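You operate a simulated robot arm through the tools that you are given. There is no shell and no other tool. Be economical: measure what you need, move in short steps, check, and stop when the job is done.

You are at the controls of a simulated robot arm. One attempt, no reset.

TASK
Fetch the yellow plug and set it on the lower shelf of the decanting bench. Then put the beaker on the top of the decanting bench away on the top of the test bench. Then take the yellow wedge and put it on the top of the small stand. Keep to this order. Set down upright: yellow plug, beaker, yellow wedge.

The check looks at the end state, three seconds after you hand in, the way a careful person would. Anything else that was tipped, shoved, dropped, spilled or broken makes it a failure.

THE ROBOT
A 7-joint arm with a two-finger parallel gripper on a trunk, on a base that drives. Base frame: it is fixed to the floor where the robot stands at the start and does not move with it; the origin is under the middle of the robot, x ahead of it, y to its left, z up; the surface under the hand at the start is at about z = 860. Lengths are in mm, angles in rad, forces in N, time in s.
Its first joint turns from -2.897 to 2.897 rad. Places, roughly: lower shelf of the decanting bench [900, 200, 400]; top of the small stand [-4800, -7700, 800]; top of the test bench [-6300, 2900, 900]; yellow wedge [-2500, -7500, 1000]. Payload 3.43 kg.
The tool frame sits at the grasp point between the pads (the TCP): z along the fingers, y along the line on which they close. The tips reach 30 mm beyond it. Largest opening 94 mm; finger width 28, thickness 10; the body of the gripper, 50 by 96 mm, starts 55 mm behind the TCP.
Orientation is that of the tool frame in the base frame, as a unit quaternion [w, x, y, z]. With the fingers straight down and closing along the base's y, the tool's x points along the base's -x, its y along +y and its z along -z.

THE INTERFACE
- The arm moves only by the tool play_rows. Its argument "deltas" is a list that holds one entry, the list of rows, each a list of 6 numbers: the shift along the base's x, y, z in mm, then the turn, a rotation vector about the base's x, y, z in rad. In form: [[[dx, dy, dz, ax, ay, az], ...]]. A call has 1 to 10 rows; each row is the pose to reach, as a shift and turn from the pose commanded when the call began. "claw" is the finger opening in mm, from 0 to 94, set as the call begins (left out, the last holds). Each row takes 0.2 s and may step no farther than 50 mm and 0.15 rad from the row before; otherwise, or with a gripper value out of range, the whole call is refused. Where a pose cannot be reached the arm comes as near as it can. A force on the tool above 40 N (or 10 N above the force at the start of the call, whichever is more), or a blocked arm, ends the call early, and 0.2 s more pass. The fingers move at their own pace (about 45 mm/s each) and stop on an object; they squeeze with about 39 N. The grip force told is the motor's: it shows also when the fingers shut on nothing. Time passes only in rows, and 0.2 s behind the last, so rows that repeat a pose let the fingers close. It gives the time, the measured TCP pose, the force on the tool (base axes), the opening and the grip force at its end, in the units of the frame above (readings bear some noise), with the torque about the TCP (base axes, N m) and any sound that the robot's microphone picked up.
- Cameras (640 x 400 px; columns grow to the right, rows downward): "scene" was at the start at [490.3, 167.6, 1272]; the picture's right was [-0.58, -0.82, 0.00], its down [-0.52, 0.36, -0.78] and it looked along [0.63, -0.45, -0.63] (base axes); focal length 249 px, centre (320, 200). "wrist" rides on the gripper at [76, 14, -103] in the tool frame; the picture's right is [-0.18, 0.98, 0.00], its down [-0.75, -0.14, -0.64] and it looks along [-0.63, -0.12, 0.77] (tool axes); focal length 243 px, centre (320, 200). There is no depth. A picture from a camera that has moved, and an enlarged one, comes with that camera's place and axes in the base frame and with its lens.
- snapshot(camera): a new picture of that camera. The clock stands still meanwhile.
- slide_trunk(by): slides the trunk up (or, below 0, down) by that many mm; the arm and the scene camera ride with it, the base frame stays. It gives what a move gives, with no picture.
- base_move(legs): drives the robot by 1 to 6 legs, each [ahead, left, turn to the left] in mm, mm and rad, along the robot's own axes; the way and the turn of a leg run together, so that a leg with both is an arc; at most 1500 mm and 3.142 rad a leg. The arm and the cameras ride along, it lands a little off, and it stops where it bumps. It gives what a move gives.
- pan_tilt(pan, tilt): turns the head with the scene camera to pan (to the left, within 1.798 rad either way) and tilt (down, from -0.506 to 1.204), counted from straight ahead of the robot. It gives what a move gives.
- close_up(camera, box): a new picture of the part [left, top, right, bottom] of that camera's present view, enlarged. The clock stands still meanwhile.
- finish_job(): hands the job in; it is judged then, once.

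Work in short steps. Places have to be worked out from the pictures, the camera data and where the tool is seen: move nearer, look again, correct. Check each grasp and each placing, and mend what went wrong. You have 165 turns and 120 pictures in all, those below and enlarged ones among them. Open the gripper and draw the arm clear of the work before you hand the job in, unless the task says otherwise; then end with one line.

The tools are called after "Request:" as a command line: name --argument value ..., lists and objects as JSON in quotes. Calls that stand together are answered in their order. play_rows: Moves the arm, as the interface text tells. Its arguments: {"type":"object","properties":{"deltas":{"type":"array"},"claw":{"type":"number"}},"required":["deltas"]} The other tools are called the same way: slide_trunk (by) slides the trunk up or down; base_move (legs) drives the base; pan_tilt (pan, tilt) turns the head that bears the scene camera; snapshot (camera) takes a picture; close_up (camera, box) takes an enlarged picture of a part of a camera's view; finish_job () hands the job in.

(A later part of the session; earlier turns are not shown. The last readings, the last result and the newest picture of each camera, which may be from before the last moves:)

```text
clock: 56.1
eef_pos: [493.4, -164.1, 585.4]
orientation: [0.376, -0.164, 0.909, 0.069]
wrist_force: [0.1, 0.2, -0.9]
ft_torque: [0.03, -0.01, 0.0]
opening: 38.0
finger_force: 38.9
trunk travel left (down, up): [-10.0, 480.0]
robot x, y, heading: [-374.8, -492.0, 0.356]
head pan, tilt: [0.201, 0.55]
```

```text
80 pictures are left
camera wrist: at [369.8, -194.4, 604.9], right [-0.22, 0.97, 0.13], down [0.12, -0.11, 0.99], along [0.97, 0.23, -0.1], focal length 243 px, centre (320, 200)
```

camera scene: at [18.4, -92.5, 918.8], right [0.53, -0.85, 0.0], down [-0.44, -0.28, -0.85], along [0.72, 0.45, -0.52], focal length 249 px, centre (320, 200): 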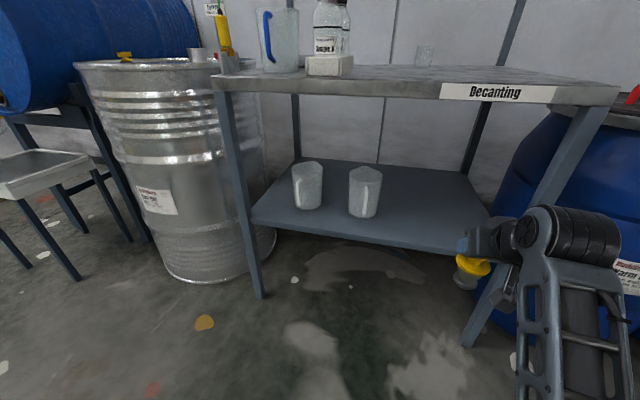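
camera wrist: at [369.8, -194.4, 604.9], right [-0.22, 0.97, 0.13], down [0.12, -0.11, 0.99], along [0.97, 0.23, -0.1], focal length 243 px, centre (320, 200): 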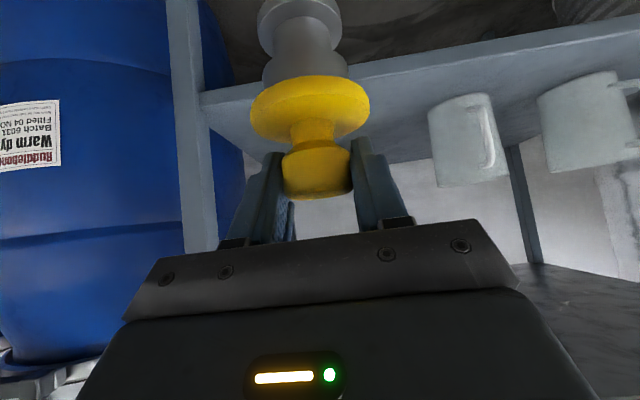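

The shelf front is at z≈400; the plug's bottom is ~94 below the TCP. I lower 30 mm with the arm and drive ahead over the shelf.

Request:
play_rows --deltas '[[[0, 0, -15, 0, 0, 0], [0, 0, -30, 0, 0, 0], [0, 0, -30, 0, 0, 0]]]'

Request:
base_move --legs '[[200, 0, 0]]'

Request:
snapshot --camera "scene"

Request:
snapshot --camera "wrist"

```text
clock: 56.9
eef_pos: [494.6, -162.5, 555.9]
orientation: [0.376, -0.164, 0.909, 0.068]
wrist_force: [-0.3, 0.4, -1.6]
ft_torque: [0.02, -0.02, -0.04]
opening: 38.1
finger_force: 39.2
trunk travel left (down, up): [-10.0, 480.0]
robot x, y, heading: [-374.5, -489.9, 0.36]
head pan, tilt: [0.201, 0.55]
```

```text
clock: 58.5
eef_pos: [685.1, -91.8, 555.8]
orientation: [0.376, -0.164, 0.91, 0.068]
wrist_force: [0.6, -0.4, -1.2]
ft_torque: [-0.03, -0.01, 0.0]
opening: 38.0
finger_force: 39.3
trunk travel left (down, up): [-10.0, 480.0]
robot x, y, heading: [-189.0, -419.7, 0.359]
head pan, tilt: [0.201, 0.55]
```

```text
79 pictures are left
camera scene: at [209.8, -21.1, 918.7], right [0.53, -0.85, 0.0], down [-0.44, -0.28, -0.85], along [0.72, 0.45, -0.52], focal length 249 px, centre (320, 200)
```

scene: 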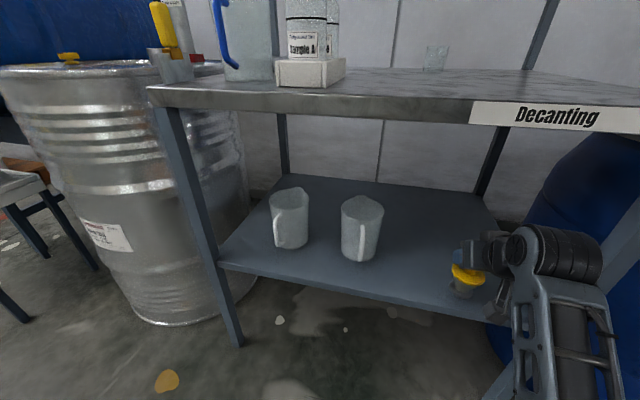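

```text
78 pictures are left
camera wrist: at [561.4, -122.5, 575.6], right [-0.22, 0.97, 0.13], down [0.12, -0.1, 0.99], along [0.97, 0.23, -0.1], focal length 243 px, centre (320, 200)
```

wrist: 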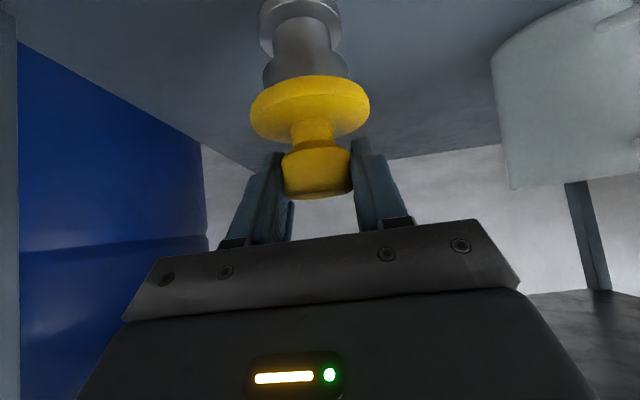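

The plug is about over the shelf's front edge, so I go 115 mm further in.

Request:
base_move --legs '[[115, 0, 0]]'

Request:
snapshot --camera "scene"

```text
clock: 59.7
eef_pos: [794.5, -49.1, 556.0]
orientation: [0.376, -0.164, 0.909, 0.069]
wrist_force: [-0.6, 0.2, -2.3]
ft_torque: [-0.01, 0.02, 0.03]
opening: 38.1
finger_force: 39.1
trunk travel left (down, up): [-10.0, 480.0]
robot x, y, heading: [-78.5, -378.8, 0.359]
head pan, tilt: [0.201, 0.55]
```

```text
77 pictures are left
camera scene: at [318.0, 20.4, 918.7], right [0.53, -0.85, 0.0], down [-0.44, -0.28, -0.85], along [0.72, 0.45, -0.52], focal length 249 px, centre (320, 200)
```

scene: 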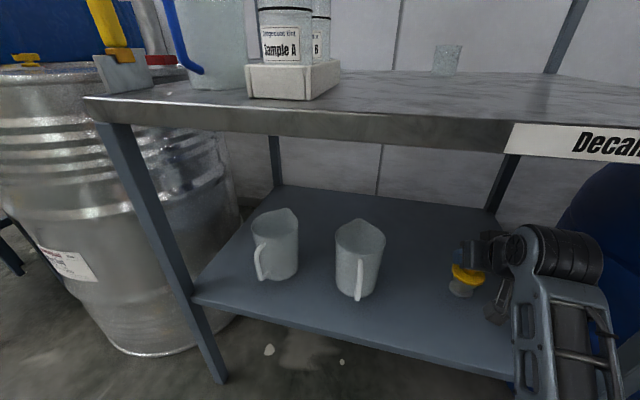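

Well inside the shelf now. I lower 45 mm, then look.

Request:
play_rows --deltas '[[[0, 0, -15, 0, 0, 0], [0, 0, -30, 0, 0, 0], [0, 0, -42, 0, 0, 0], [0, 0, -42, 0, 0, 0]]]'

Request:
close_up --camera "scene" --box '[400, 220, 560, 320]'

```text
clock: 60.7
eef_pos: [795.5, -48.8, 519.4]
orientation: [0.38, -0.165, 0.907, 0.07]
wrist_force: [-2.4, 1.1, 32.8]
ft_torque: [-0.05, 0.19, -0.09]
opening: 38.3
finger_force: 38.8
trunk travel left (down, up): [-10.0, 480.0]
robot x, y, heading: [-75.3, -374.0, 0.358]
head pan, tilt: [0.201, 0.55]
```

```text
4.00 times, centred on (480, 270) of scene
camera zoom: at [317.2, 20.2, 919.7], right [0.53, -0.85, 0.0], down [-0.44, -0.28, -0.85], along [0.72, 0.45, -0.52], focal length 996 px, centre (-320, -80)
```

zoom: 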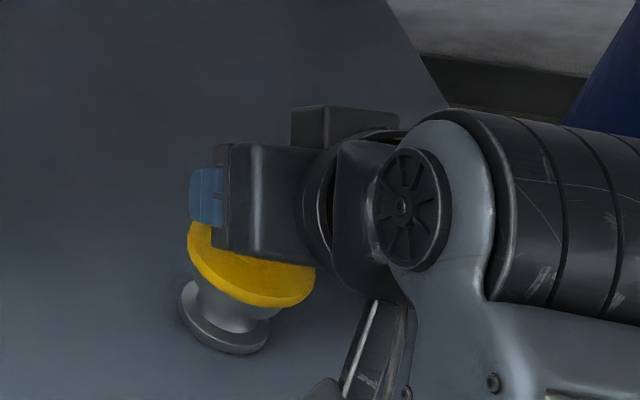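

Contact: 33 N up at z 519, so the shelf is near 425. I ease up 4 mm to relieve the force, then open.

Request:
play_rows --deltas '[[[0, 0, 4, 0, 0, 0], [0, 0, 4, 0, 0, 0]]]'

Request:
play_rows --deltas '[[[0, 0, 0, 0, 0, 0], [0, 0, 0, 0, 0, 0], [0, 0, 0, 0, 0, 0], [0, 0, 0, 0, 0, 0]]]' --claw 76

Request:
snapshot --camera "wrist"

```text
clock: 61.3
eef_pos: [794.7, -48.9, 517.6]
orientation: [0.376, -0.165, 0.909, 0.069]
wrist_force: [5.1, 3.9, 16.7]
ft_torque: [0.38, -0.41, 0.0]
opening: 37.6
finger_force: 39.1
trunk travel left (down, up): [-10.0, 480.0]
robot x, y, heading: [-79.5, -378.6, 0.36]
head pan, tilt: [0.201, 0.55]
```

```text
clock: 62.3
eef_pos: [794.0, -49.4, 517.4]
orientation: [0.375, -0.165, 0.91, 0.068]
wrist_force: [0.3, -0.1, -0.1]
ft_torque: [0.02, 0.01, 0.04]
opening: 76.2
finger_force: 0.0
trunk travel left (down, up): [-10.0, 480.0]
robot x, y, heading: [-74.3, -379.3, 0.36]
head pan, tilt: [0.201, 0.55]
```

```text
75 pictures are left
camera wrist: at [670.0, -80.5, 537.1], right [-0.22, 0.97, 0.13], down [0.13, -0.1, 0.99], along [0.97, 0.24, -0.1], focal length 243 px, centre (320, 200)
```

wrist: 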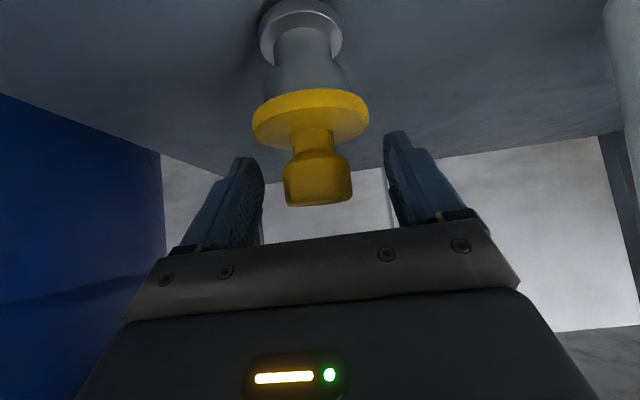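

The plug stands free. I withdraw the fingers along the tool axis, then drive back.

Request:
play_rows --deltas '[[[-13, -5, 14, 0, 0, 0], [-26, -10, 28, 0, 0, 0], [-46, -17, 46, 0, 0, 0], [-66, -25, 56, 0, 0, 0], [-66, -25, 56, 0, 0, 0]]]'

Request:
base_move --legs '[[-420, 0, 0]]'

Request:
snapshot --camera "scene"

```text
clock: 63.5
eef_pos: [727.2, -76.5, 573.5]
orientation: [0.375, -0.165, 0.909, 0.069]
wrist_force: [0.5, 0.1, 0.3]
ft_torque: [0.0, 0.0, -0.01]
opening: 76.0
finger_force: 0.1
trunk travel left (down, up): [-10.0, 480.0]
robot x, y, heading: [-74.5, -378.1, 0.359]
head pan, tilt: [0.201, 0.55]
```

```text
clock: 66.0
eef_pos: [342.8, -221.1, 573.7]
orientation: [0.376, -0.164, 0.909, 0.068]
wrist_force: [0.5, 0.3, -0.7]
ft_torque: [0.03, 0.01, 0.0]
opening: 76.0
finger_force: 0.1
trunk travel left (down, up): [-10.0, 480.0]
robot x, y, heading: [-461.8, -522.4, 0.361]
head pan, tilt: [0.201, 0.55]
```

```text
74 pictures are left
camera scene: at [-66.8, -124.5, 918.7], right [0.53, -0.85, 0.0], down [-0.44, -0.28, -0.85], along [0.72, 0.45, -0.52], focal length 249 px, centre (320, 200)
```

scene: 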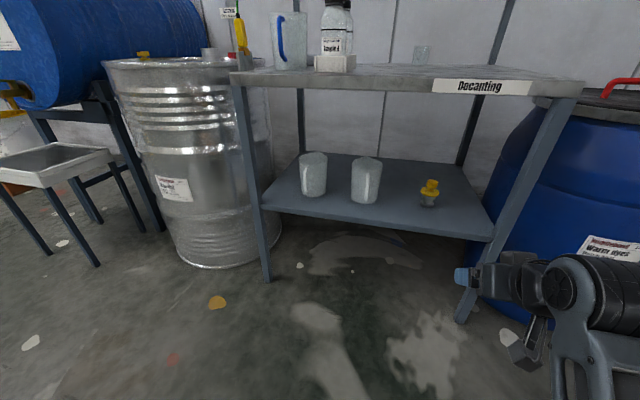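

Plug placed upright on the lower shelf. Next the glass beaker: raise the trunk and look at it.

Request:
slide_trunk --by 240

Request:
slide_trunk --by 235

Request:
close_up --camera "scene" --box '[300, 140, 500, 265]'

```text
clock: 68.5
eef_pos: [342.1, -221.8, 812.4]
orientation: [0.375, -0.164, 0.91, 0.068]
wrist_force: [-0.1, -0.1, 0.2]
ft_torque: [-0.02, 0.03, -0.01]
opening: 76.0
finger_force: 0.1
trunk travel left (down, up): [-250.0, 240.0]
robot x, y, heading: [-461.2, -527.0, 0.354]
head pan, tilt: [0.201, 0.55]
```

```text
clock: 71.0
eef_pos: [342.7, -220.5, 1048.5]
orientation: [0.376, -0.164, 0.91, 0.069]
wrist_force: [-0.2, -0.5, 0.0]
ft_torque: [0.02, 0.02, 0.02]
opening: 76.1
finger_force: 0.0
trunk travel left (down, up): [-485.0, 5.0]
robot x, y, heading: [-461.8, -519.6, 0.36]
head pan, tilt: [0.201, 0.55]
```

```text
3.20 times, centred on (400, 202) of scene
camera zoom: at [-66.8, -124.5, 1393.7], right [0.53, -0.85, 0.0], down [-0.44, -0.28, -0.85], along [0.72, 0.45, -0.52], focal length 796 px, centre (64, 192)
```

zoom: 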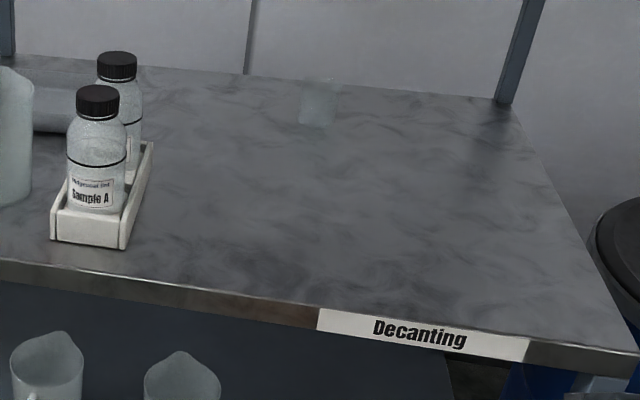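

The beaker is near (1050,126). I line up at heading 0.36 with it dead ahead and drive in, stopping short.

Request:
base_move --legs '[[0, 75, 0], [580, 0, 0]]'

Request:
snapshot --camera "scene"

Request:
snapshot --camera "wrist"

```text
clock: 75.0
eef_pos: [860.9, 47.4, 1047.8]
orientation: [0.376, -0.161, 0.91, 0.067]
wrist_force: [0.3, 0.3, 0.3]
ft_torque: [0.1, 0.06, 0.03]
opening: 75.9
finger_force: 0.1
trunk travel left (down, up): [-485.0, 5.0]
robot x, y, heading: [58.7, -254.0, 0.352]
head pan, tilt: [0.201, 0.55]
```

```text
72 pictures are left
camera scene: at [451.9, 147.0, 1393.8], right [0.53, -0.85, 0.0], down [-0.44, -0.27, -0.85], along [0.73, 0.45, -0.52], focal length 249 px, centre (320, 200)
```

scene: 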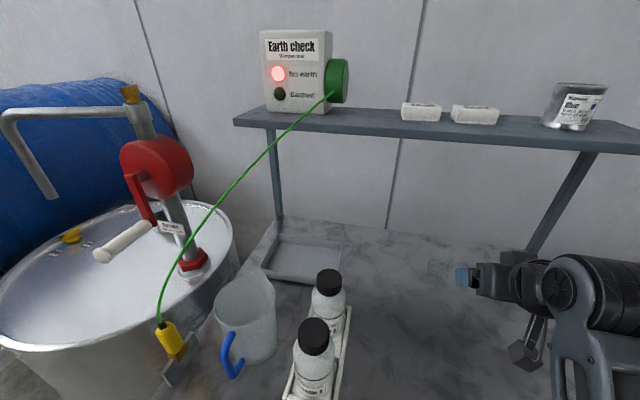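

```text
71 pictures are left
camera wrist: at [736.7, 17.6, 1068.0], right [-0.22, 0.97, 0.13], down [0.12, -0.11, 0.99], along [0.97, 0.23, -0.1], focal length 243 px, centre (320, 200)
```

wrist: 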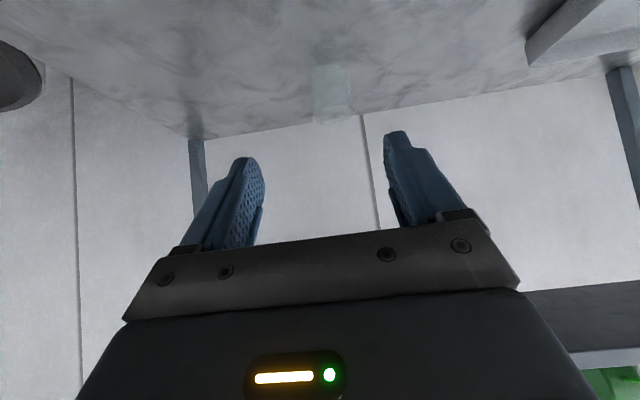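

I zoom in on the beaker in both cameras.

Request:
close_up --camera "wrist" --box '[272, 40, 400, 120]'

Request:
close_up --camera "scene" --box '[390, 220, 518, 300]'

```text
5.00 times, centred on (336, 80) of wrist
camera zoom: at [736.7, 17.6, 1068.0], right [-0.22, 0.97, 0.13], down [0.12, -0.11, 0.99], along [0.97, 0.23, -0.1], focal length 1213 px, centre (240, 800)
```

zoom: 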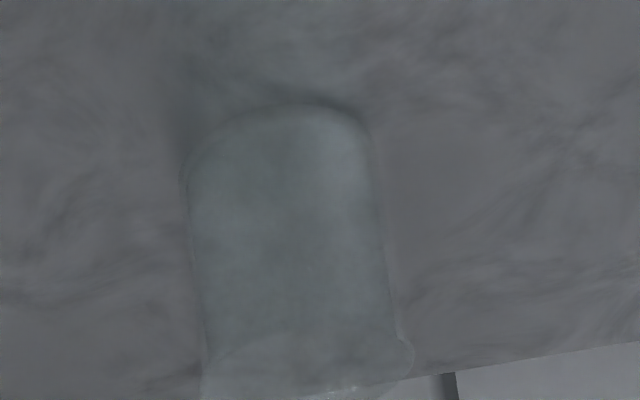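

```text
5.00 times, centred on (454, 260) of scene
camera zoom: at [451.9, 147.0, 1393.8], right [0.53, -0.85, 0.0], down [-0.44, -0.27, -0.85], along [0.73, 0.45, -0.52], focal length 1244 px, centre (-350, -100)
```

zoom: 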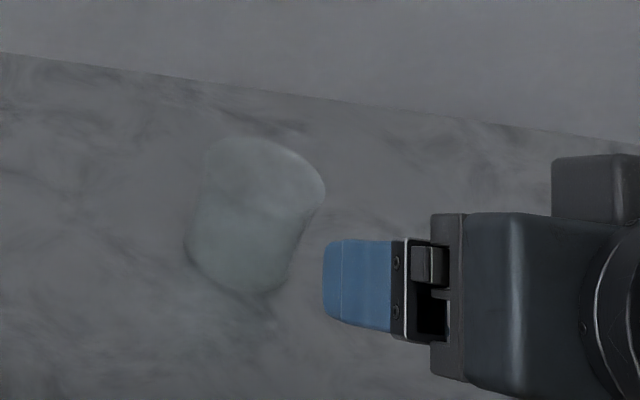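

The beaker is empty, its base at (1042,126), about 54 mm wide and 68 high. I drive 100 mm ahead and open to 90.

Request:
base_move --legs '[[100, 0, 0]]'

Request:
play_rows --deltas '[[[0, 0, 0, 0, 0, 0], [0, 0, 0, 0, 0, 0]]]' --claw 92

```text
clock: 76.1
eef_pos: [955.1, 81.7, 1049.1]
orientation: [0.376, -0.162, 0.91, 0.067]
wrist_force: [-0.1, 0.1, -0.6]
ft_torque: [0.04, -0.01, 0.02]
opening: 76.4
finger_force: 0.1
trunk travel left (down, up): [-485.0, 5.0]
robot x, y, heading: [147.0, -214.3, 0.352]
head pan, tilt: [0.201, 0.55]
```

```text
clock: 76.7
eef_pos: [954.5, 81.7, 1049.2]
orientation: [0.376, -0.161, 0.91, 0.067]
wrist_force: [0.4, 0.3, 0.1]
ft_torque: [0.03, -0.01, -0.02]
opening: 92.0
finger_force: 0.1
trunk travel left (down, up): [-485.0, 5.0]
robot x, y, heading: [146.9, -217.8, 0.355]
head pan, tilt: [0.201, 0.55]
```

I move to a point 80 mm short of the beaker along the tool axis.

Request:
play_rows --deltas '[[[12, 8, -30, 0, 0, 0], [24, 16, -60, 0, 0, 0], [34, 25, -92, 0, 0, 0], [34, 25, -92, 0, 0, 0]]]'

Request:
snapshot --camera "wrist"

Request:
close_up --camera "scene" --box '[400, 230, 560, 330]'

```text
clock: 77.7
eef_pos: [987.7, 107.5, 955.0]
orientation: [0.376, -0.161, 0.91, 0.066]
wrist_force: [0.1, -1.0, 1.2]
ft_torque: [0.01, 0.01, -0.03]
opening: 92.1
finger_force: 0.1
trunk travel left (down, up): [-485.0, 5.0]
robot x, y, heading: [147.1, -216.1, 0.353]
head pan, tilt: [0.201, 0.55]
```

```text
68 pictures are left
camera wrist: at [863.5, 77.6, 975.0], right [-0.21, 0.97, 0.13], down [0.12, -0.11, 0.99], along [0.97, 0.23, -0.1], focal length 243 px, centre (320, 200)
```

wrist: 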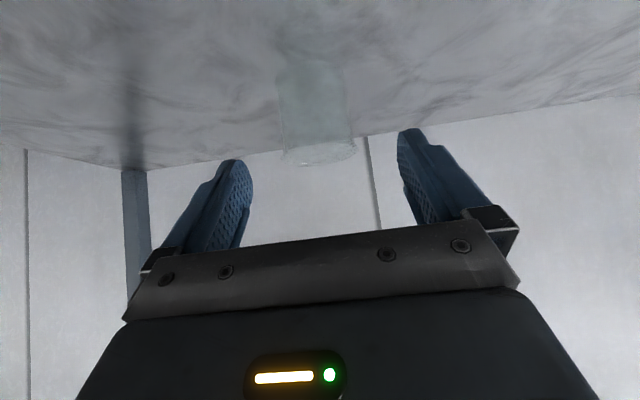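

```text
4.00 times, centred on (480, 280) of scene
camera zoom: at [545.5, 180.8, 1393.7], right [0.52, -0.85, 0.0], down [-0.44, -0.27, -0.85], along [0.73, 0.45, -0.52], focal length 996 px, centre (-320, -120)
```

zoom: 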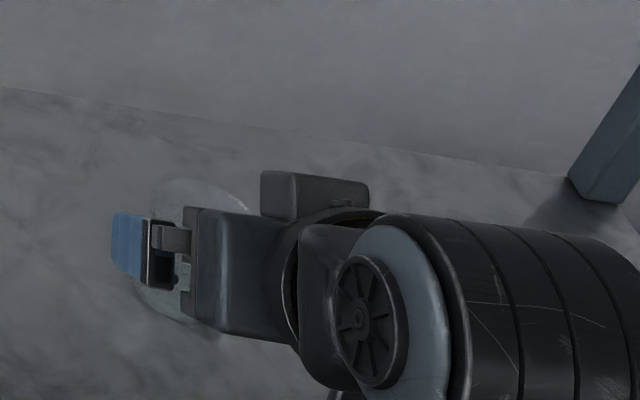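

The beaker refines to (1037,122). I advance along the axis to TCP z 900.

Request:
play_rows --deltas '[[[12, 4, -14, 0, 0, 0], [25, 8, -28, 0, 0, 0], [37, 12, -42, 0, 0, 0], [50, 16, -55, 0, 0, 0], [50, 16, -55, 0, 0, 0]]]'

Request:
snapshot --camera "wrist"

```text
clock: 78.9
eef_pos: [1037.6, 123.1, 901.1]
orientation: [0.376, -0.161, 0.91, 0.067]
wrist_force: [0.2, 0.0, 0.1]
ft_torque: [-0.03, 0.0, 0.02]
opening: 91.9
finger_force: 0.1
trunk travel left (down, up): [-485.0, 5.0]
robot x, y, heading: [148.0, -213.8, 0.348]
head pan, tilt: [0.201, 0.55]
```

```text
66 pictures are left
camera wrist: at [913.9, 93.1, 921.2], right [-0.21, 0.97, 0.13], down [0.12, -0.11, 0.99], along [0.97, 0.23, -0.1], focal length 243 px, centre (320, 200)
```

wrist: 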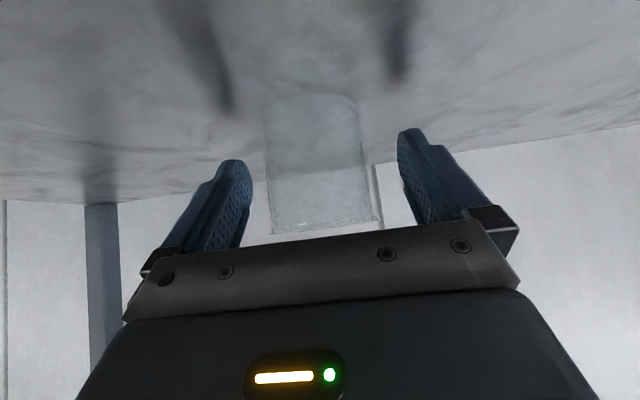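

Centred between the fingers; I close.

Request:
play_rows --deltas '[[[0, 0, 0, 0, 0, 0], [0, 0, 0, 0, 0, 0], [0, 0, 0, 0, 0, 0], [0, 0, 0, 0, 0, 0], [0, 0, 0, 0, 0, 0]]]' --claw 45

Request:
snapshot --camera "wrist"

```text
clock: 80.1
eef_pos: [1038.5, 123.2, 901.8]
orientation: [0.376, -0.161, 0.91, 0.067]
wrist_force: [0.4, 0.1, 0.8]
ft_torque: [-0.03, -0.02, 0.0]
opening: 62.3
finger_force: 38.8
trunk travel left (down, up): [-485.0, 5.0]
robot x, y, heading: [148.6, -214.8, 0.351]
head pan, tilt: [0.201, 0.55]
```

```text
65 pictures are left
camera wrist: at [913.7, 93.0, 921.3], right [-0.21, 0.97, 0.13], down [0.12, -0.11, 0.99], along [0.97, 0.23, -0.1], focal length 243 px, centre (320, 200)
```

wrist: 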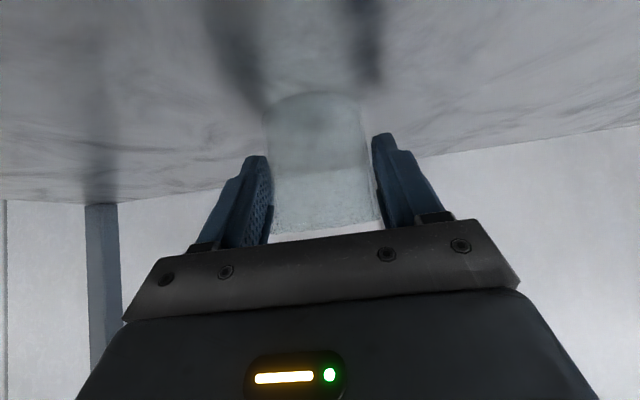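

Gripped at 62 mm. I lift 120 mm and draw back.

Request:
play_rows --deltas '[[[0, 0, 15, 0, 0, 0], [0, 0, 40, 0, 0, 0], [0, 0, 75, 0, 0, 0], [-20, -7, 110, 0, 0, 0], [-40, -14, 140, 0, 0, 0], [-40, -14, 140, 0, 0, 0]]]'

Request:
snapshot --camera "wrist"

Request:
base_move --legs '[[-600, 0, 0]]'

Request:
pan_tilt --pan 1.79 --tilt 0.3

Request:
snapshot --camera "scene"

```text
clock: 81.5
eef_pos: [997.9, 108.3, 1040.5]
orientation: [0.376, -0.161, 0.91, 0.068]
wrist_force: [0.2, 0.4, -0.7]
ft_torque: [0.0, -0.02, -0.02]
opening: 62.2
finger_force: 38.9
trunk travel left (down, up): [-485.0, 5.0]
robot x, y, heading: [146.7, -214.7, 0.35]
head pan, tilt: [0.201, 0.55]
```

```text
64 pictures are left
camera wrist: at [873.4, 78.7, 1060.7], right [-0.21, 0.97, 0.13], down [0.12, -0.11, 0.99], along [0.97, 0.23, -0.1], focal length 243 px, centre (320, 200)
```

wrist: 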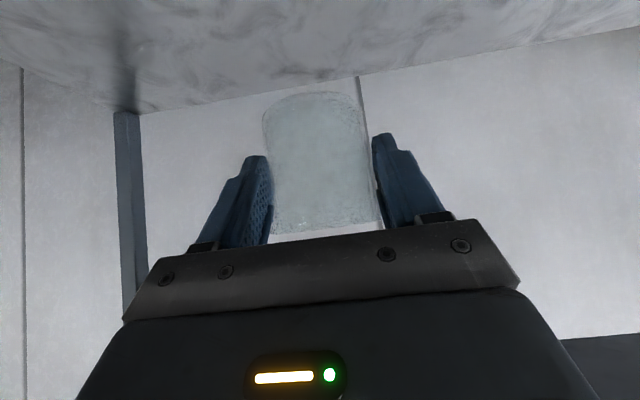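

```text
clock: 84.9
eef_pos: [436.5, -99.7, 1040.5]
orientation: [0.375, -0.159, 0.911, 0.066]
wrist_force: [-0.7, -0.4, -1.7]
ft_torque: [0.0, -0.01, 0.03]
opening: 62.7
finger_force: 39.0
trunk travel left (down, up): [-485.0, 5.0]
robot x, y, heading: [-414.6, -420.3, 0.346]
head pan, tilt: [0.201, 0.55]
```

```text
clock: 86.5
eef_pos: [436.9, -99.4, 1041.6]
orientation: [0.376, -0.16, 0.91, 0.067]
wrist_force: [0.5, -0.3, 0.6]
ft_torque: [0.01, 0.01, 0.03]
opening: 62.4
finger_force: 38.6
trunk travel left (down, up): [-485.0, 5.0]
robot x, y, heading: [-417.2, -422.4, 0.35]
head pan, tilt: [1.791, 0.3]
```

```text
63 pictures are left
camera scene: at [-143.6, 5.9, 1416.7], right [0.84, 0.54, 0.0], down [0.16, -0.25, -0.96], along [-0.51, 0.81, -0.3], focal length 249 px, centre (320, 200)
```

scene: 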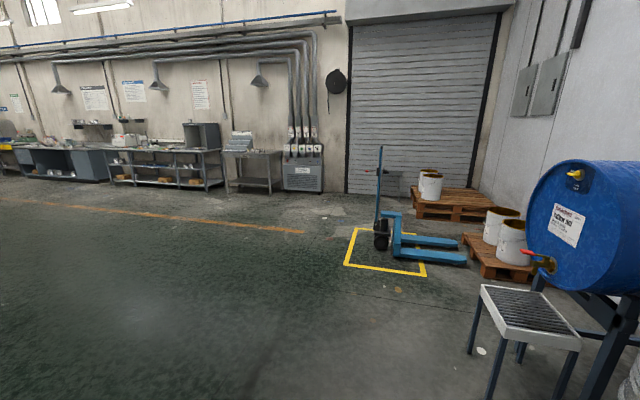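

The floor toward the far wall is open. I turn toward the test bench (bearing ~2.65) and look ahead.

Request:
base_move --legs '[[0, 0, 2.3]]'

Request:
pan_tilt --pan 0.15 --tilt 0.25

Request:
snapshot --camera "scene"

```text
clock: 92.5
eef_pos: [-1237.7, -31.6, 1040.5]
orientation: [-0.086, 0.9, -0.21, -0.372]
wrist_force: [0.9, 0.6, 0.5]
ft_torque: [0.01, -0.01, 0.03]
opening: 62.0
finger_force: 39.1
trunk travel left (down, up): [-485.0, 5.0]
robot x, y, heading: [-415.2, -420.6, 2.686]
head pan, tilt: [1.791, 0.3]
```

```text
clock: 94.2
eef_pos: [-1237.3, -32.0, 1040.4]
orientation: [-0.086, 0.9, -0.21, -0.372]
wrist_force: [0.2, 0.7, -1.2]
ft_torque: [0.0, 0.02, 0.03]
opening: 62.1
finger_force: 38.8
trunk travel left (down, up): [-485.0, 5.0]
robot x, y, heading: [-414.4, -420.1, 2.685]
head pan, tilt: [0.15, 0.25]
```

```text
62 pictures are left
camera scene: at [-979.4, -398.7, 1421.4], right [0.3, 0.95, 0.0], down [0.24, -0.07, -0.97], along [-0.92, 0.29, -0.25], focal length 249 px, centre (320, 200)
```

scene: 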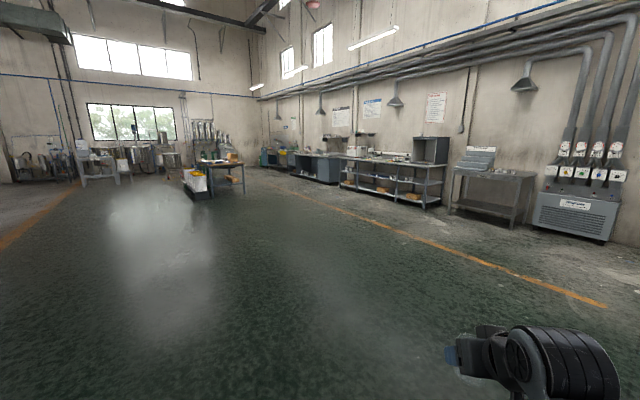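

The test bench is the shelved one at column ~384. The floor is clear, so I drive toward it in three legs.

Request:
base_move --legs '[[1400, 0, 0], [1400, 0, 0], [1000, 0, 0]]'

Request:
pan_tilt --pan 0.0 --tilt 0.3

Request:
snapshot --camera "scene"

```text
clock: 112.4
eef_pos: [-4605.7, 1649.8, 1040.2]
orientation: [-0.086, 0.9, -0.211, -0.371]
wrist_force: [-0.2, 0.1, 0.2]
ft_torque: [0.01, 0.01, -0.02]
opening: 62.2
finger_force: 38.9
trunk travel left (down, up): [-485.0, 5.0]
robot x, y, heading: [-3784.3, 1256.4, 2.684]
head pan, tilt: [0.15, 0.25]
```

```text
clock: 113.1
eef_pos: [-4606.6, 1648.7, 1041.2]
orientation: [-0.087, 0.9, -0.211, -0.371]
wrist_force: [0.5, 0.1, -0.5]
ft_torque: [-0.01, 0.04, 0.02]
opening: 62.1
finger_force: 39.2
trunk travel left (down, up): [-485.0, 5.0]
robot x, y, heading: [-3785.7, 1260.7, 2.682]
head pan, tilt: [0.0, 0.3]
```

```text
61 pictures are left
camera scene: at [-4345.1, 1294.8, 1416.7], right [0.44, 0.9, 0.0], down [0.27, -0.13, -0.96], along [-0.86, 0.42, -0.3], focal length 249 px, centre (320, 200)
```

scene: 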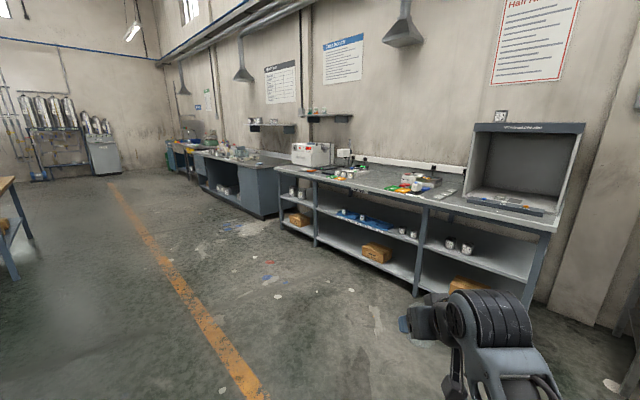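

I zoom in on the test bench top to find a clear spot.

Request:
close_up --camera "scene" --box '[270, 120, 590, 320]'

```text
2.00 times, centred on (430, 220) of scene
camera zoom: at [-4345.1, 1294.8, 1416.7], right [0.44, 0.9, 0.0], down [0.27, -0.13, -0.96], along [-0.86, 0.42, -0.3], focal length 498 px, centre (100, 160)
```

zoom: 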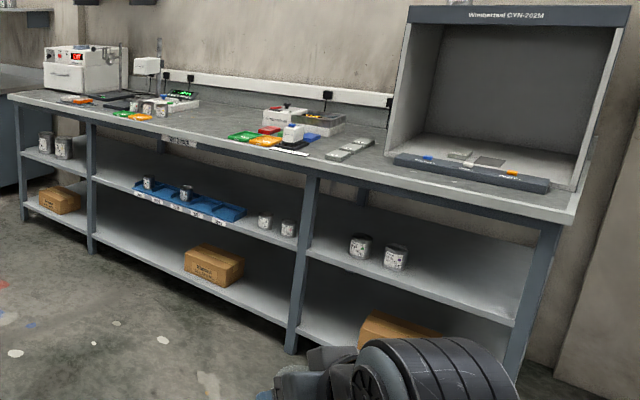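

A clear strip lies mid-bench at about (-6105,2675). I turn to face the bench squarely, slide left and come nearer.

Request:
base_move --legs '[[0, 0, -0.742], [0, 830, 0], [0, 830, 0], [600, 0, 0]]'

Request:
snapshot --camera "scene"

Request:
snapshot --camera "wrist"

```text
clock: 126.5
eef_pos: [-5910.5, 2052.0, 1041.3]
orientation: [-0.213, 0.766, -0.517, -0.317]
wrist_force: [-0.3, -0.3, -0.7]
ft_torque: [-0.04, 0.01, -0.01]
opening: 61.9
finger_force: 38.6
trunk travel left (down, up): [-485.0, 5.0]
robot x, y, heading: [-5559.8, 1211.7, 1.956]
head pan, tilt: [0.0, 0.3]
```

```text
59 pictures are left
camera scene: at [-5953.0, 1612.2, 1416.7], right [0.93, 0.37, 0.0], down [0.11, -0.27, -0.96], along [-0.36, 0.89, -0.3], focal length 249 px, centre (320, 200)
```

scene: 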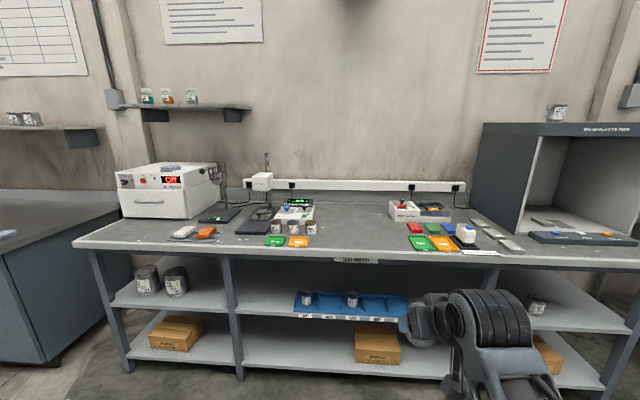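

```text
58 pictures are left
camera wrist: at [-5876.8, 1928.9, 1060.5], right [-0.96, -0.24, 0.13], down [0.1, 0.13, 0.99], along [-0.26, 0.96, -0.1], focal length 243 px, centre (320, 200)
```

wrist: 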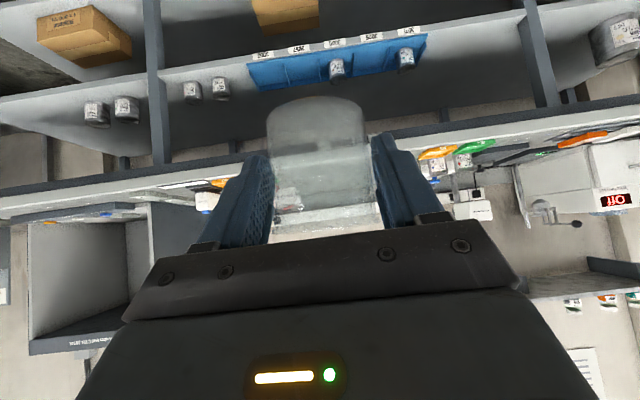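

The clear spot works out to about (-6180,2600), 150 mm inside the front edge. I slide left 44 and go ahead 480, then check.

Request:
base_move --legs '[[0, 44, 0], [480, 0, 0]]'

Request:
pan_tilt --pan -0.25 --tilt 0.65

Request:
snapshot --camera "scene"

Request:
snapshot --camera "wrist"

```text
clock: 129.8
eef_pos: [-6124.5, 2486.7, 1039.7]
orientation: [-0.214, 0.765, -0.519, -0.316]
wrist_force: [-0.3, -0.1, 0.3]
ft_torque: [0.01, 0.01, -0.01]
opening: 61.8
finger_force: 39.0
trunk travel left (down, up): [-485.0, 5.0]
robot x, y, heading: [-5777.2, 1648.6, 1.957]
head pan, tilt: [0.0, 0.3]
```

```text
clock: 130.7
eef_pos: [-6125.5, 2487.8, 1040.3]
orientation: [-0.215, 0.764, -0.52, -0.316]
wrist_force: [1.0, 0.4, -0.8]
ft_torque: [0.0, 0.02, 0.01]
opening: 61.7
finger_force: 38.8
trunk travel left (down, up): [-485.0, 5.0]
robot x, y, heading: [-5781.9, 1647.9, 1.947]
head pan, tilt: [-0.25, 0.649]
```

```text
57 pictures are left
camera scene: at [-6147.9, 2048.0, 1385.0], right [0.99, 0.13, 0.0], down [0.08, -0.6, -0.8], along [-0.1, 0.79, -0.6], focal length 249 px, centre (320, 200)
```

scene: 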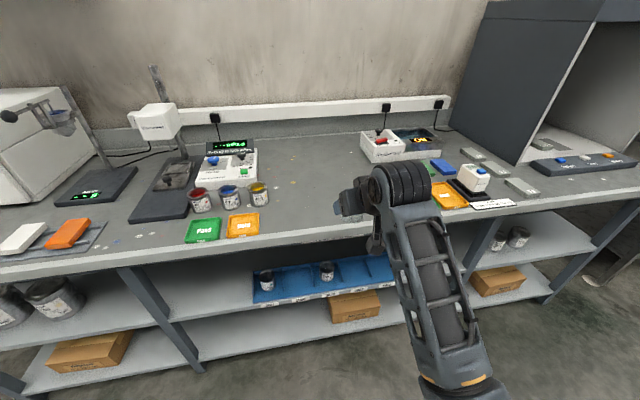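

```text
56 pictures are left
camera wrist: at [-6093.5, 2365.0, 1060.4], right [-0.96, -0.24, 0.13], down [0.1, 0.13, 0.99], along [-0.25, 0.96, -0.1], focal length 243 px, centre (320, 200)
```

wrist: 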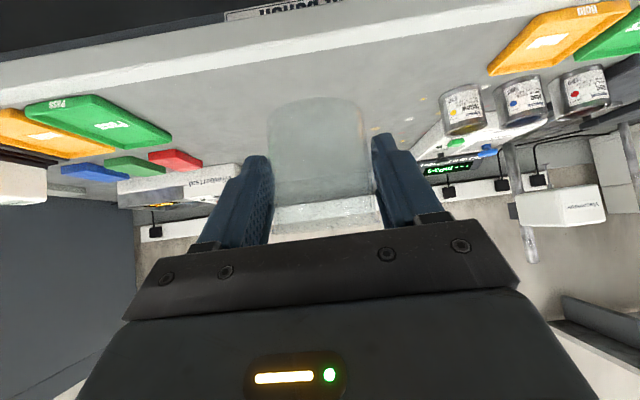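

The strip ahead is clear. I go 120 mm further in and then lower with force watching.

Request:
base_move --legs '[[125, 0, 0]]'

Request:
play_rows --deltas '[[[0, 0, -20, 0, 0, 0], [0, 0, -40, 0, 0, 0], [0, 0, -60, 0, 0, 0], [0, 0, -60, 0, 0, 0]]]'

Request:
snapshot --camera "scene"

Request:
snapshot --camera "wrist"

```text
clock: 131.9
eef_pos: [-6171.4, 2602.7, 1039.9]
orientation: [-0.214, 0.765, -0.519, -0.316]
wrist_force: [0.0, -1.2, -0.5]
ft_torque: [-0.02, 0.02, -0.02]
opening: 60.9
finger_force: 38.8
trunk travel left (down, up): [-485.0, 5.0]
robot x, y, heading: [-5823.4, 1759.8, 1.953]
head pan, tilt: [-0.25, 0.649]
```

```text
clock: 132.9
eef_pos: [-6173.3, 2604.1, 980.1]
orientation: [-0.214, 0.765, -0.519, -0.317]
wrist_force: [-0.5, 0.1, -1.4]
ft_torque: [0.03, 0.0, 0.01]
opening: 61.0
finger_force: 38.9
trunk travel left (down, up): [-485.0, 5.0]
robot x, y, heading: [-5826.2, 1762.0, 1.948]
head pan, tilt: [-0.25, 0.649]
```

```text
55 pictures are left
camera scene: at [-6193.9, 2163.3, 1384.9], right [0.99, 0.13, 0.0], down [0.08, -0.6, -0.8], along [-0.1, 0.79, -0.6], focal length 249 px, centre (320, 200)
```

scene: 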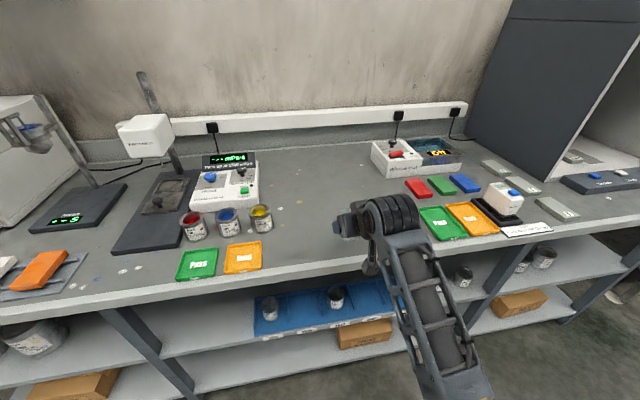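

```text
54 pictures are left
camera wrist: at [-6140.5, 2481.2, 1000.3], right [-0.96, -0.24, 0.13], down [0.1, 0.13, 0.99], along [-0.25, 0.96, -0.1], focal length 243 px, centre (320, 200)
```

wrist: 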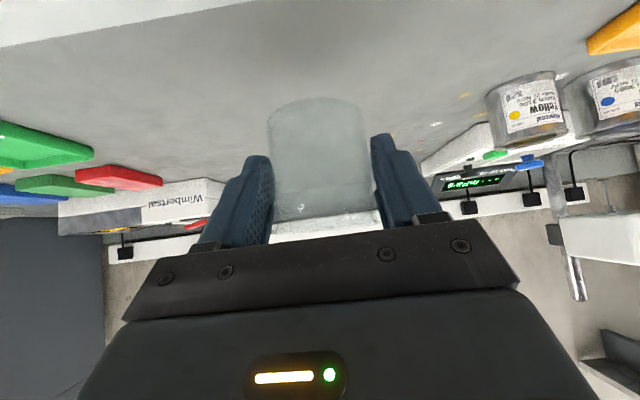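

The spot is clear; the beaker's bottom is ~38 mm above the top. I lower 28 mm, then in small rows.

Request:
play_rows --deltas '[[[0, 0, -10, 0, 0, 0], [0, 0, -20, 0, 0, 0], [0, 0, -28, 0, 0, 0], [0, 0, -28, 0, 0, 0]]]'

Request:
play_rows --deltas '[[[0, 0, -3, 0, 0, 0], [0, 0, -5, 0, 0, 0], [0, 0, -7, 0, 0, 0]]]'

```text
clock: 133.9
eef_pos: [-6171.7, 2603.8, 953.4]
orientation: [-0.214, 0.764, -0.519, -0.316]
wrist_force: [0.3, 0.0, -0.4]
ft_torque: [-0.01, 0.0, -0.01]
opening: 60.4
finger_force: 39.5
trunk travel left (down, up): [-485.0, 5.0]
robot x, y, heading: [-5823.1, 1757.4, 1.949]
head pan, tilt: [-0.25, 0.649]
```

```text
clock: 134.7
eef_pos: [-6172.3, 2603.9, 946.0]
orientation: [-0.214, 0.764, -0.519, -0.316]
wrist_force: [0.4, 0.6, -1.0]
ft_torque: [0.01, 0.0, -0.02]
opening: 60.7
finger_force: 38.7
trunk travel left (down, up): [-485.0, 5.0]
robot x, y, heading: [-5825.6, 1766.8, 1.947]
head pan, tilt: [-0.25, 0.649]
```

No contact yet; continue down in small rows.

Request:
play_rows --deltas '[[[0, 0, -2, 0, 0, 0], [0, 0, -4, 0, 0, 0]]]'

Request:
play_rows --deltas '[[[0, 0, -2, 0, 0, 0], [0, 0, -4, 0, 0, 0]]]'

Request:
snapshot --camera "wrist"

```text
clock: 135.3
eef_pos: [-6172.5, 2603.1, 942.8]
orientation: [-0.214, 0.764, -0.52, -0.315]
wrist_force: [-0.4, 0.6, -0.2]
ft_torque: [-0.03, 0.0, -0.02]
opening: 60.5
finger_force: 38.7
trunk travel left (down, up): [-485.0, 5.0]
robot x, y, heading: [-5824.4, 1764.3, 1.951]
head pan, tilt: [-0.25, 0.649]
```

```text
clock: 135.9
eef_pos: [-6173.0, 2602.2, 936.9]
orientation: [-0.214, 0.765, -0.519, -0.316]
wrist_force: [-0.6, 0.5, -0.4]
ft_torque: [-0.03, -0.02, -0.02]
opening: 60.6
finger_force: 39.4
trunk travel left (down, up): [-485.0, 5.0]
robot x, y, heading: [-5826.3, 1761.1, 1.95]
head pan, tilt: [-0.25, 0.649]
```

```text
53 pictures are left
camera wrist: at [-6140.0, 2479.7, 957.9], right [-0.96, -0.24, 0.13], down [0.1, 0.13, 0.99], along [-0.25, 0.96, -0.1], focal length 243 px, centre (320, 200)
```

wrist: 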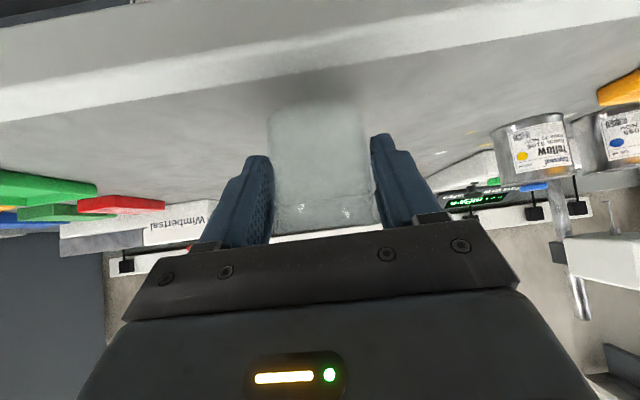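

Still not touching (force ~0), though a contact shadow is starting to show; continue.

Request:
play_rows --deltas '[[[0, 0, -2, 0, 0, 0], [0, 0, -4, 0, 0, 0], [0, 0, -6, 0, 0, 0]]]'

Request:
play_rows --deltas '[[[0, 0, -2, 0, 0, 0], [0, 0, -4, 0, 0, 0], [0, 0, -6, 0, 0, 0]]]'

Request:
close_up --camera "wrist" --box '[240, 60, 400, 160]'

```text
clock: 136.7
eef_pos: [-6172.6, 2602.4, 931.8]
orientation: [-0.214, 0.765, -0.52, -0.316]
wrist_force: [0.7, 0.6, 0.6]
ft_torque: [-0.01, 0.03, 0.0]
opening: 60.2
finger_force: 38.5
trunk travel left (down, up): [-485.0, 5.0]
robot x, y, heading: [-5825.7, 1761.6, 1.948]
head pan, tilt: [-0.25, 0.649]
```

```text
clock: 137.5
eef_pos: [-6171.5, 2600.9, 925.9]
orientation: [-0.214, 0.765, -0.519, -0.317]
wrist_force: [-0.3, 0.1, -0.1]
ft_torque: [0.01, -0.01, 0.0]
opening: 60.5
finger_force: 39.6
trunk travel left (down, up): [-485.0, 5.0]
robot x, y, heading: [-5825.0, 1766.8, 1.952]
head pan, tilt: [-0.25, 0.649]
```

```text
4.00 times, centred on (320, 110) of wrist
camera zoom: at [-6139.6, 2480.0, 945.6], right [-0.96, -0.24, 0.13], down [0.1, 0.13, 0.99], along [-0.25, 0.96, -0.1], focal length 970 px, centre (320, 560)
```

zoom: 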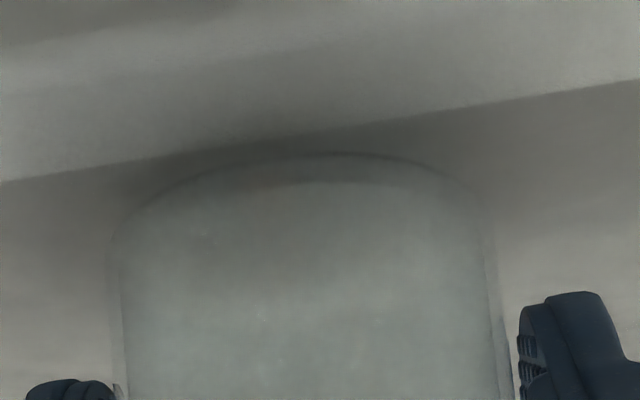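

The wrist view shows the bench edge only just in front of the beaker, so the front edge is nearer the beaker than I judged. I raise 30 mm and go 110 mm deeper.

Request:
play_rows --deltas '[[[0, 0, 15, 0, 0, 0], [0, 0, 30, 0, 0, 0], [0, 0, 30, 0, 0, 0]]]'

Request:
base_move --legs '[[110, 0, 0]]'

Request:
snapshot --camera "wrist"

Request:
snapshot --camera "scene"

```text
clock: 138.3
eef_pos: [-6171.6, 2603.2, 956.9]
orientation: [-0.214, 0.764, -0.519, -0.316]
wrist_force: [-1.1, -0.2, 0.0]
ft_torque: [0.01, -0.01, 0.0]
opening: 60.3
finger_force: 39.2
trunk travel left (down, up): [-485.0, 5.0]
robot x, y, heading: [-5825.4, 1761.9, 1.949]
head pan, tilt: [-0.25, 0.649]
```

```text
clock: 139.5
eef_pos: [-6211.7, 2706.6, 955.4]
orientation: [-0.214, 0.765, -0.519, -0.316]
wrist_force: [0.4, -0.5, 0.3]
ft_torque: [0.04, 0.03, 0.04]
opening: 60.3
finger_force: 38.8
trunk travel left (down, up): [-485.0, 5.0]
robot x, y, heading: [-5866.3, 1863.2, 1.947]
head pan, tilt: [-0.25, 0.649]
```

```text
51 pictures are left
camera wrist: at [-6179.4, 2583.4, 975.6], right [-0.96, -0.24, 0.13], down [0.1, 0.13, 0.99], along [-0.25, 0.96, -0.1], focal length 243 px, centre (320, 200)
```

wrist: 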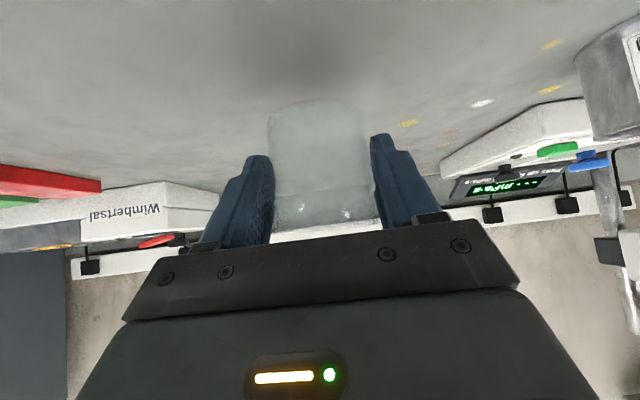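

```text
50 pictures are left
camera scene: at [-6234.3, 2265.9, 1385.0], right [0.99, 0.13, 0.0], down [0.08, -0.6, -0.8], along [-0.1, 0.79, -0.6], focal length 249 px, centre (320, 200)
```

scene: 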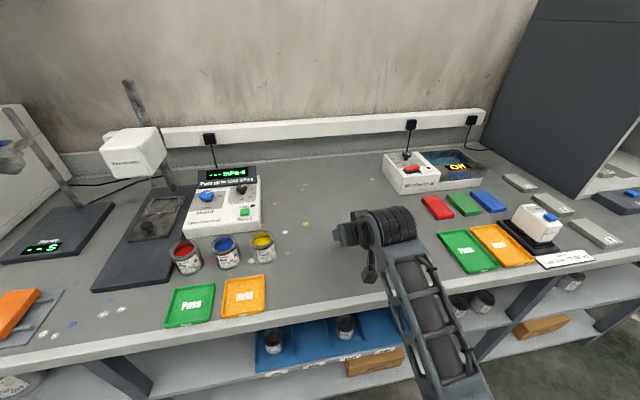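

Now well inside. I lower 28 mm, then in small rows.

Request:
play_rows --deltas '[[[0, 0, -10, 0, 0, 0], [0, 0, -20, 0, 0, 0], [0, 0, -28, 0, 0, 0], [0, 0, -32, 0, 0, 0]]]'

Request:
play_rows --deltas '[[[0, 0, -3, 0, 0, 0], [0, 0, -5, 0, 0, 0], [0, 0, -7, 0, 0, 0]]]'

Request:
snapshot --camera "wrist"

```text
clock: 140.5
eef_pos: [-6211.9, 2705.6, 924.5]
orientation: [-0.214, 0.764, -0.519, -0.316]
wrist_force: [0.2, 0.5, -1.2]
ft_torque: [-0.01, -0.02, 0.01]
opening: 60.3
finger_force: 38.9
trunk travel left (down, up): [-485.0, 5.0]
robot x, y, heading: [-5870.4, 1868.5, 1.953]
head pan, tilt: [-0.25, 0.649]
```

```text
clock: 141.3
eef_pos: [-6213.0, 2705.1, 919.3]
orientation: [-0.215, 0.764, -0.518, -0.319]
wrist_force: [-1.6, -4.5, 18.7]
ft_torque: [0.16, -0.23, -0.06]
opening: 60.1
finger_force: 39.1
trunk travel left (down, up): [-485.0, 5.0]
robot x, y, heading: [-5863.9, 1865.8, 1.952]
head pan, tilt: [-0.25, 0.649]
```

```text
49 pictures are left
camera wrist: at [-6180.3, 2583.6, 939.0], right [-0.96, -0.24, 0.13], down [0.1, 0.12, 0.99], along [-0.25, 0.96, -0.09], focal length 243 px, centre (320, 200)
```

wrist: 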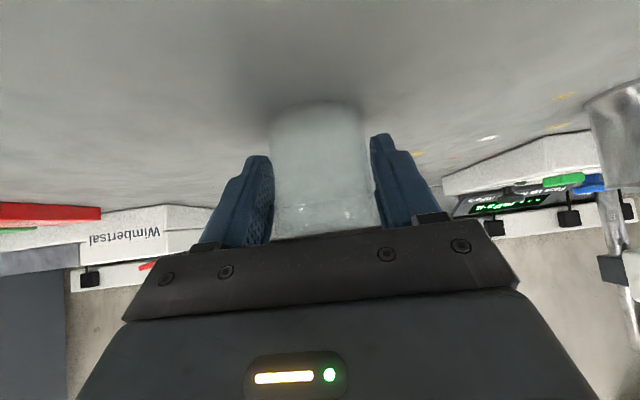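

Contact, 19 N. I ease 2 mm up, then open gently.

Request:
play_rows --deltas '[[[0, 0, 2, 0, 0, 0], [0, 0, 2, 0, 0, 0]]]'

Request:
play_rows --deltas '[[[0, 0, 0, 0, 0, 0], [0, 0, 0, 0, 0, 0], [0, 0, 0, 0, 0, 0], [0, 0, 0, 0, 0, 0]]]' --claw 92

Request:
snapshot --camera "wrist"

```text
clock: 141.9
eef_pos: [-6212.0, 2706.9, 919.3]
orientation: [-0.215, 0.764, -0.519, -0.317]
wrist_force: [-4.6, 0.6, 14.0]
ft_torque: [0.3, -0.05, 0.1]
opening: 59.9
finger_force: 39.1
trunk travel left (down, up): [-485.0, 5.0]
robot x, y, heading: [-5865.7, 1865.6, 1.947]
head pan, tilt: [-0.25, 0.649]
```

```text
clock: 142.9
eef_pos: [-6211.5, 2707.0, 918.5]
orientation: [-0.214, 0.764, -0.52, -0.317]
wrist_force: [-0.1, -0.1, 0.3]
ft_torque: [0.0, 0.01, 0.01]
opening: 92.0
finger_force: 0.0
trunk travel left (down, up): [-485.0, 5.0]
robot x, y, heading: [-5872.2, 1866.9, 1.951]
head pan, tilt: [-0.25, 0.649]
```

```text
48 pictures are left
camera wrist: at [-6179.7, 2583.3, 938.7], right [-0.96, -0.24, 0.13], down [0.1, 0.13, 0.99], along [-0.25, 0.96, -0.1], focal length 243 px, centre (320, 200)
```

wrist: 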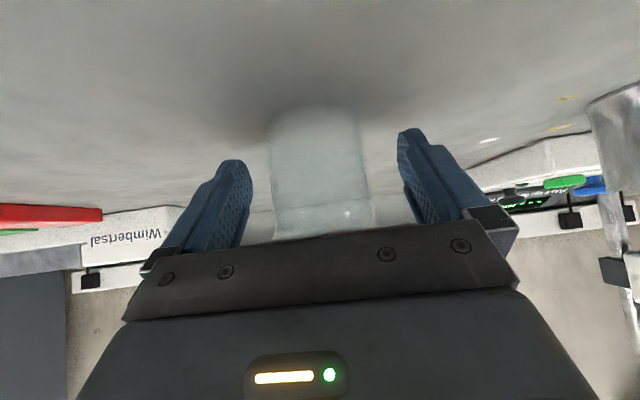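

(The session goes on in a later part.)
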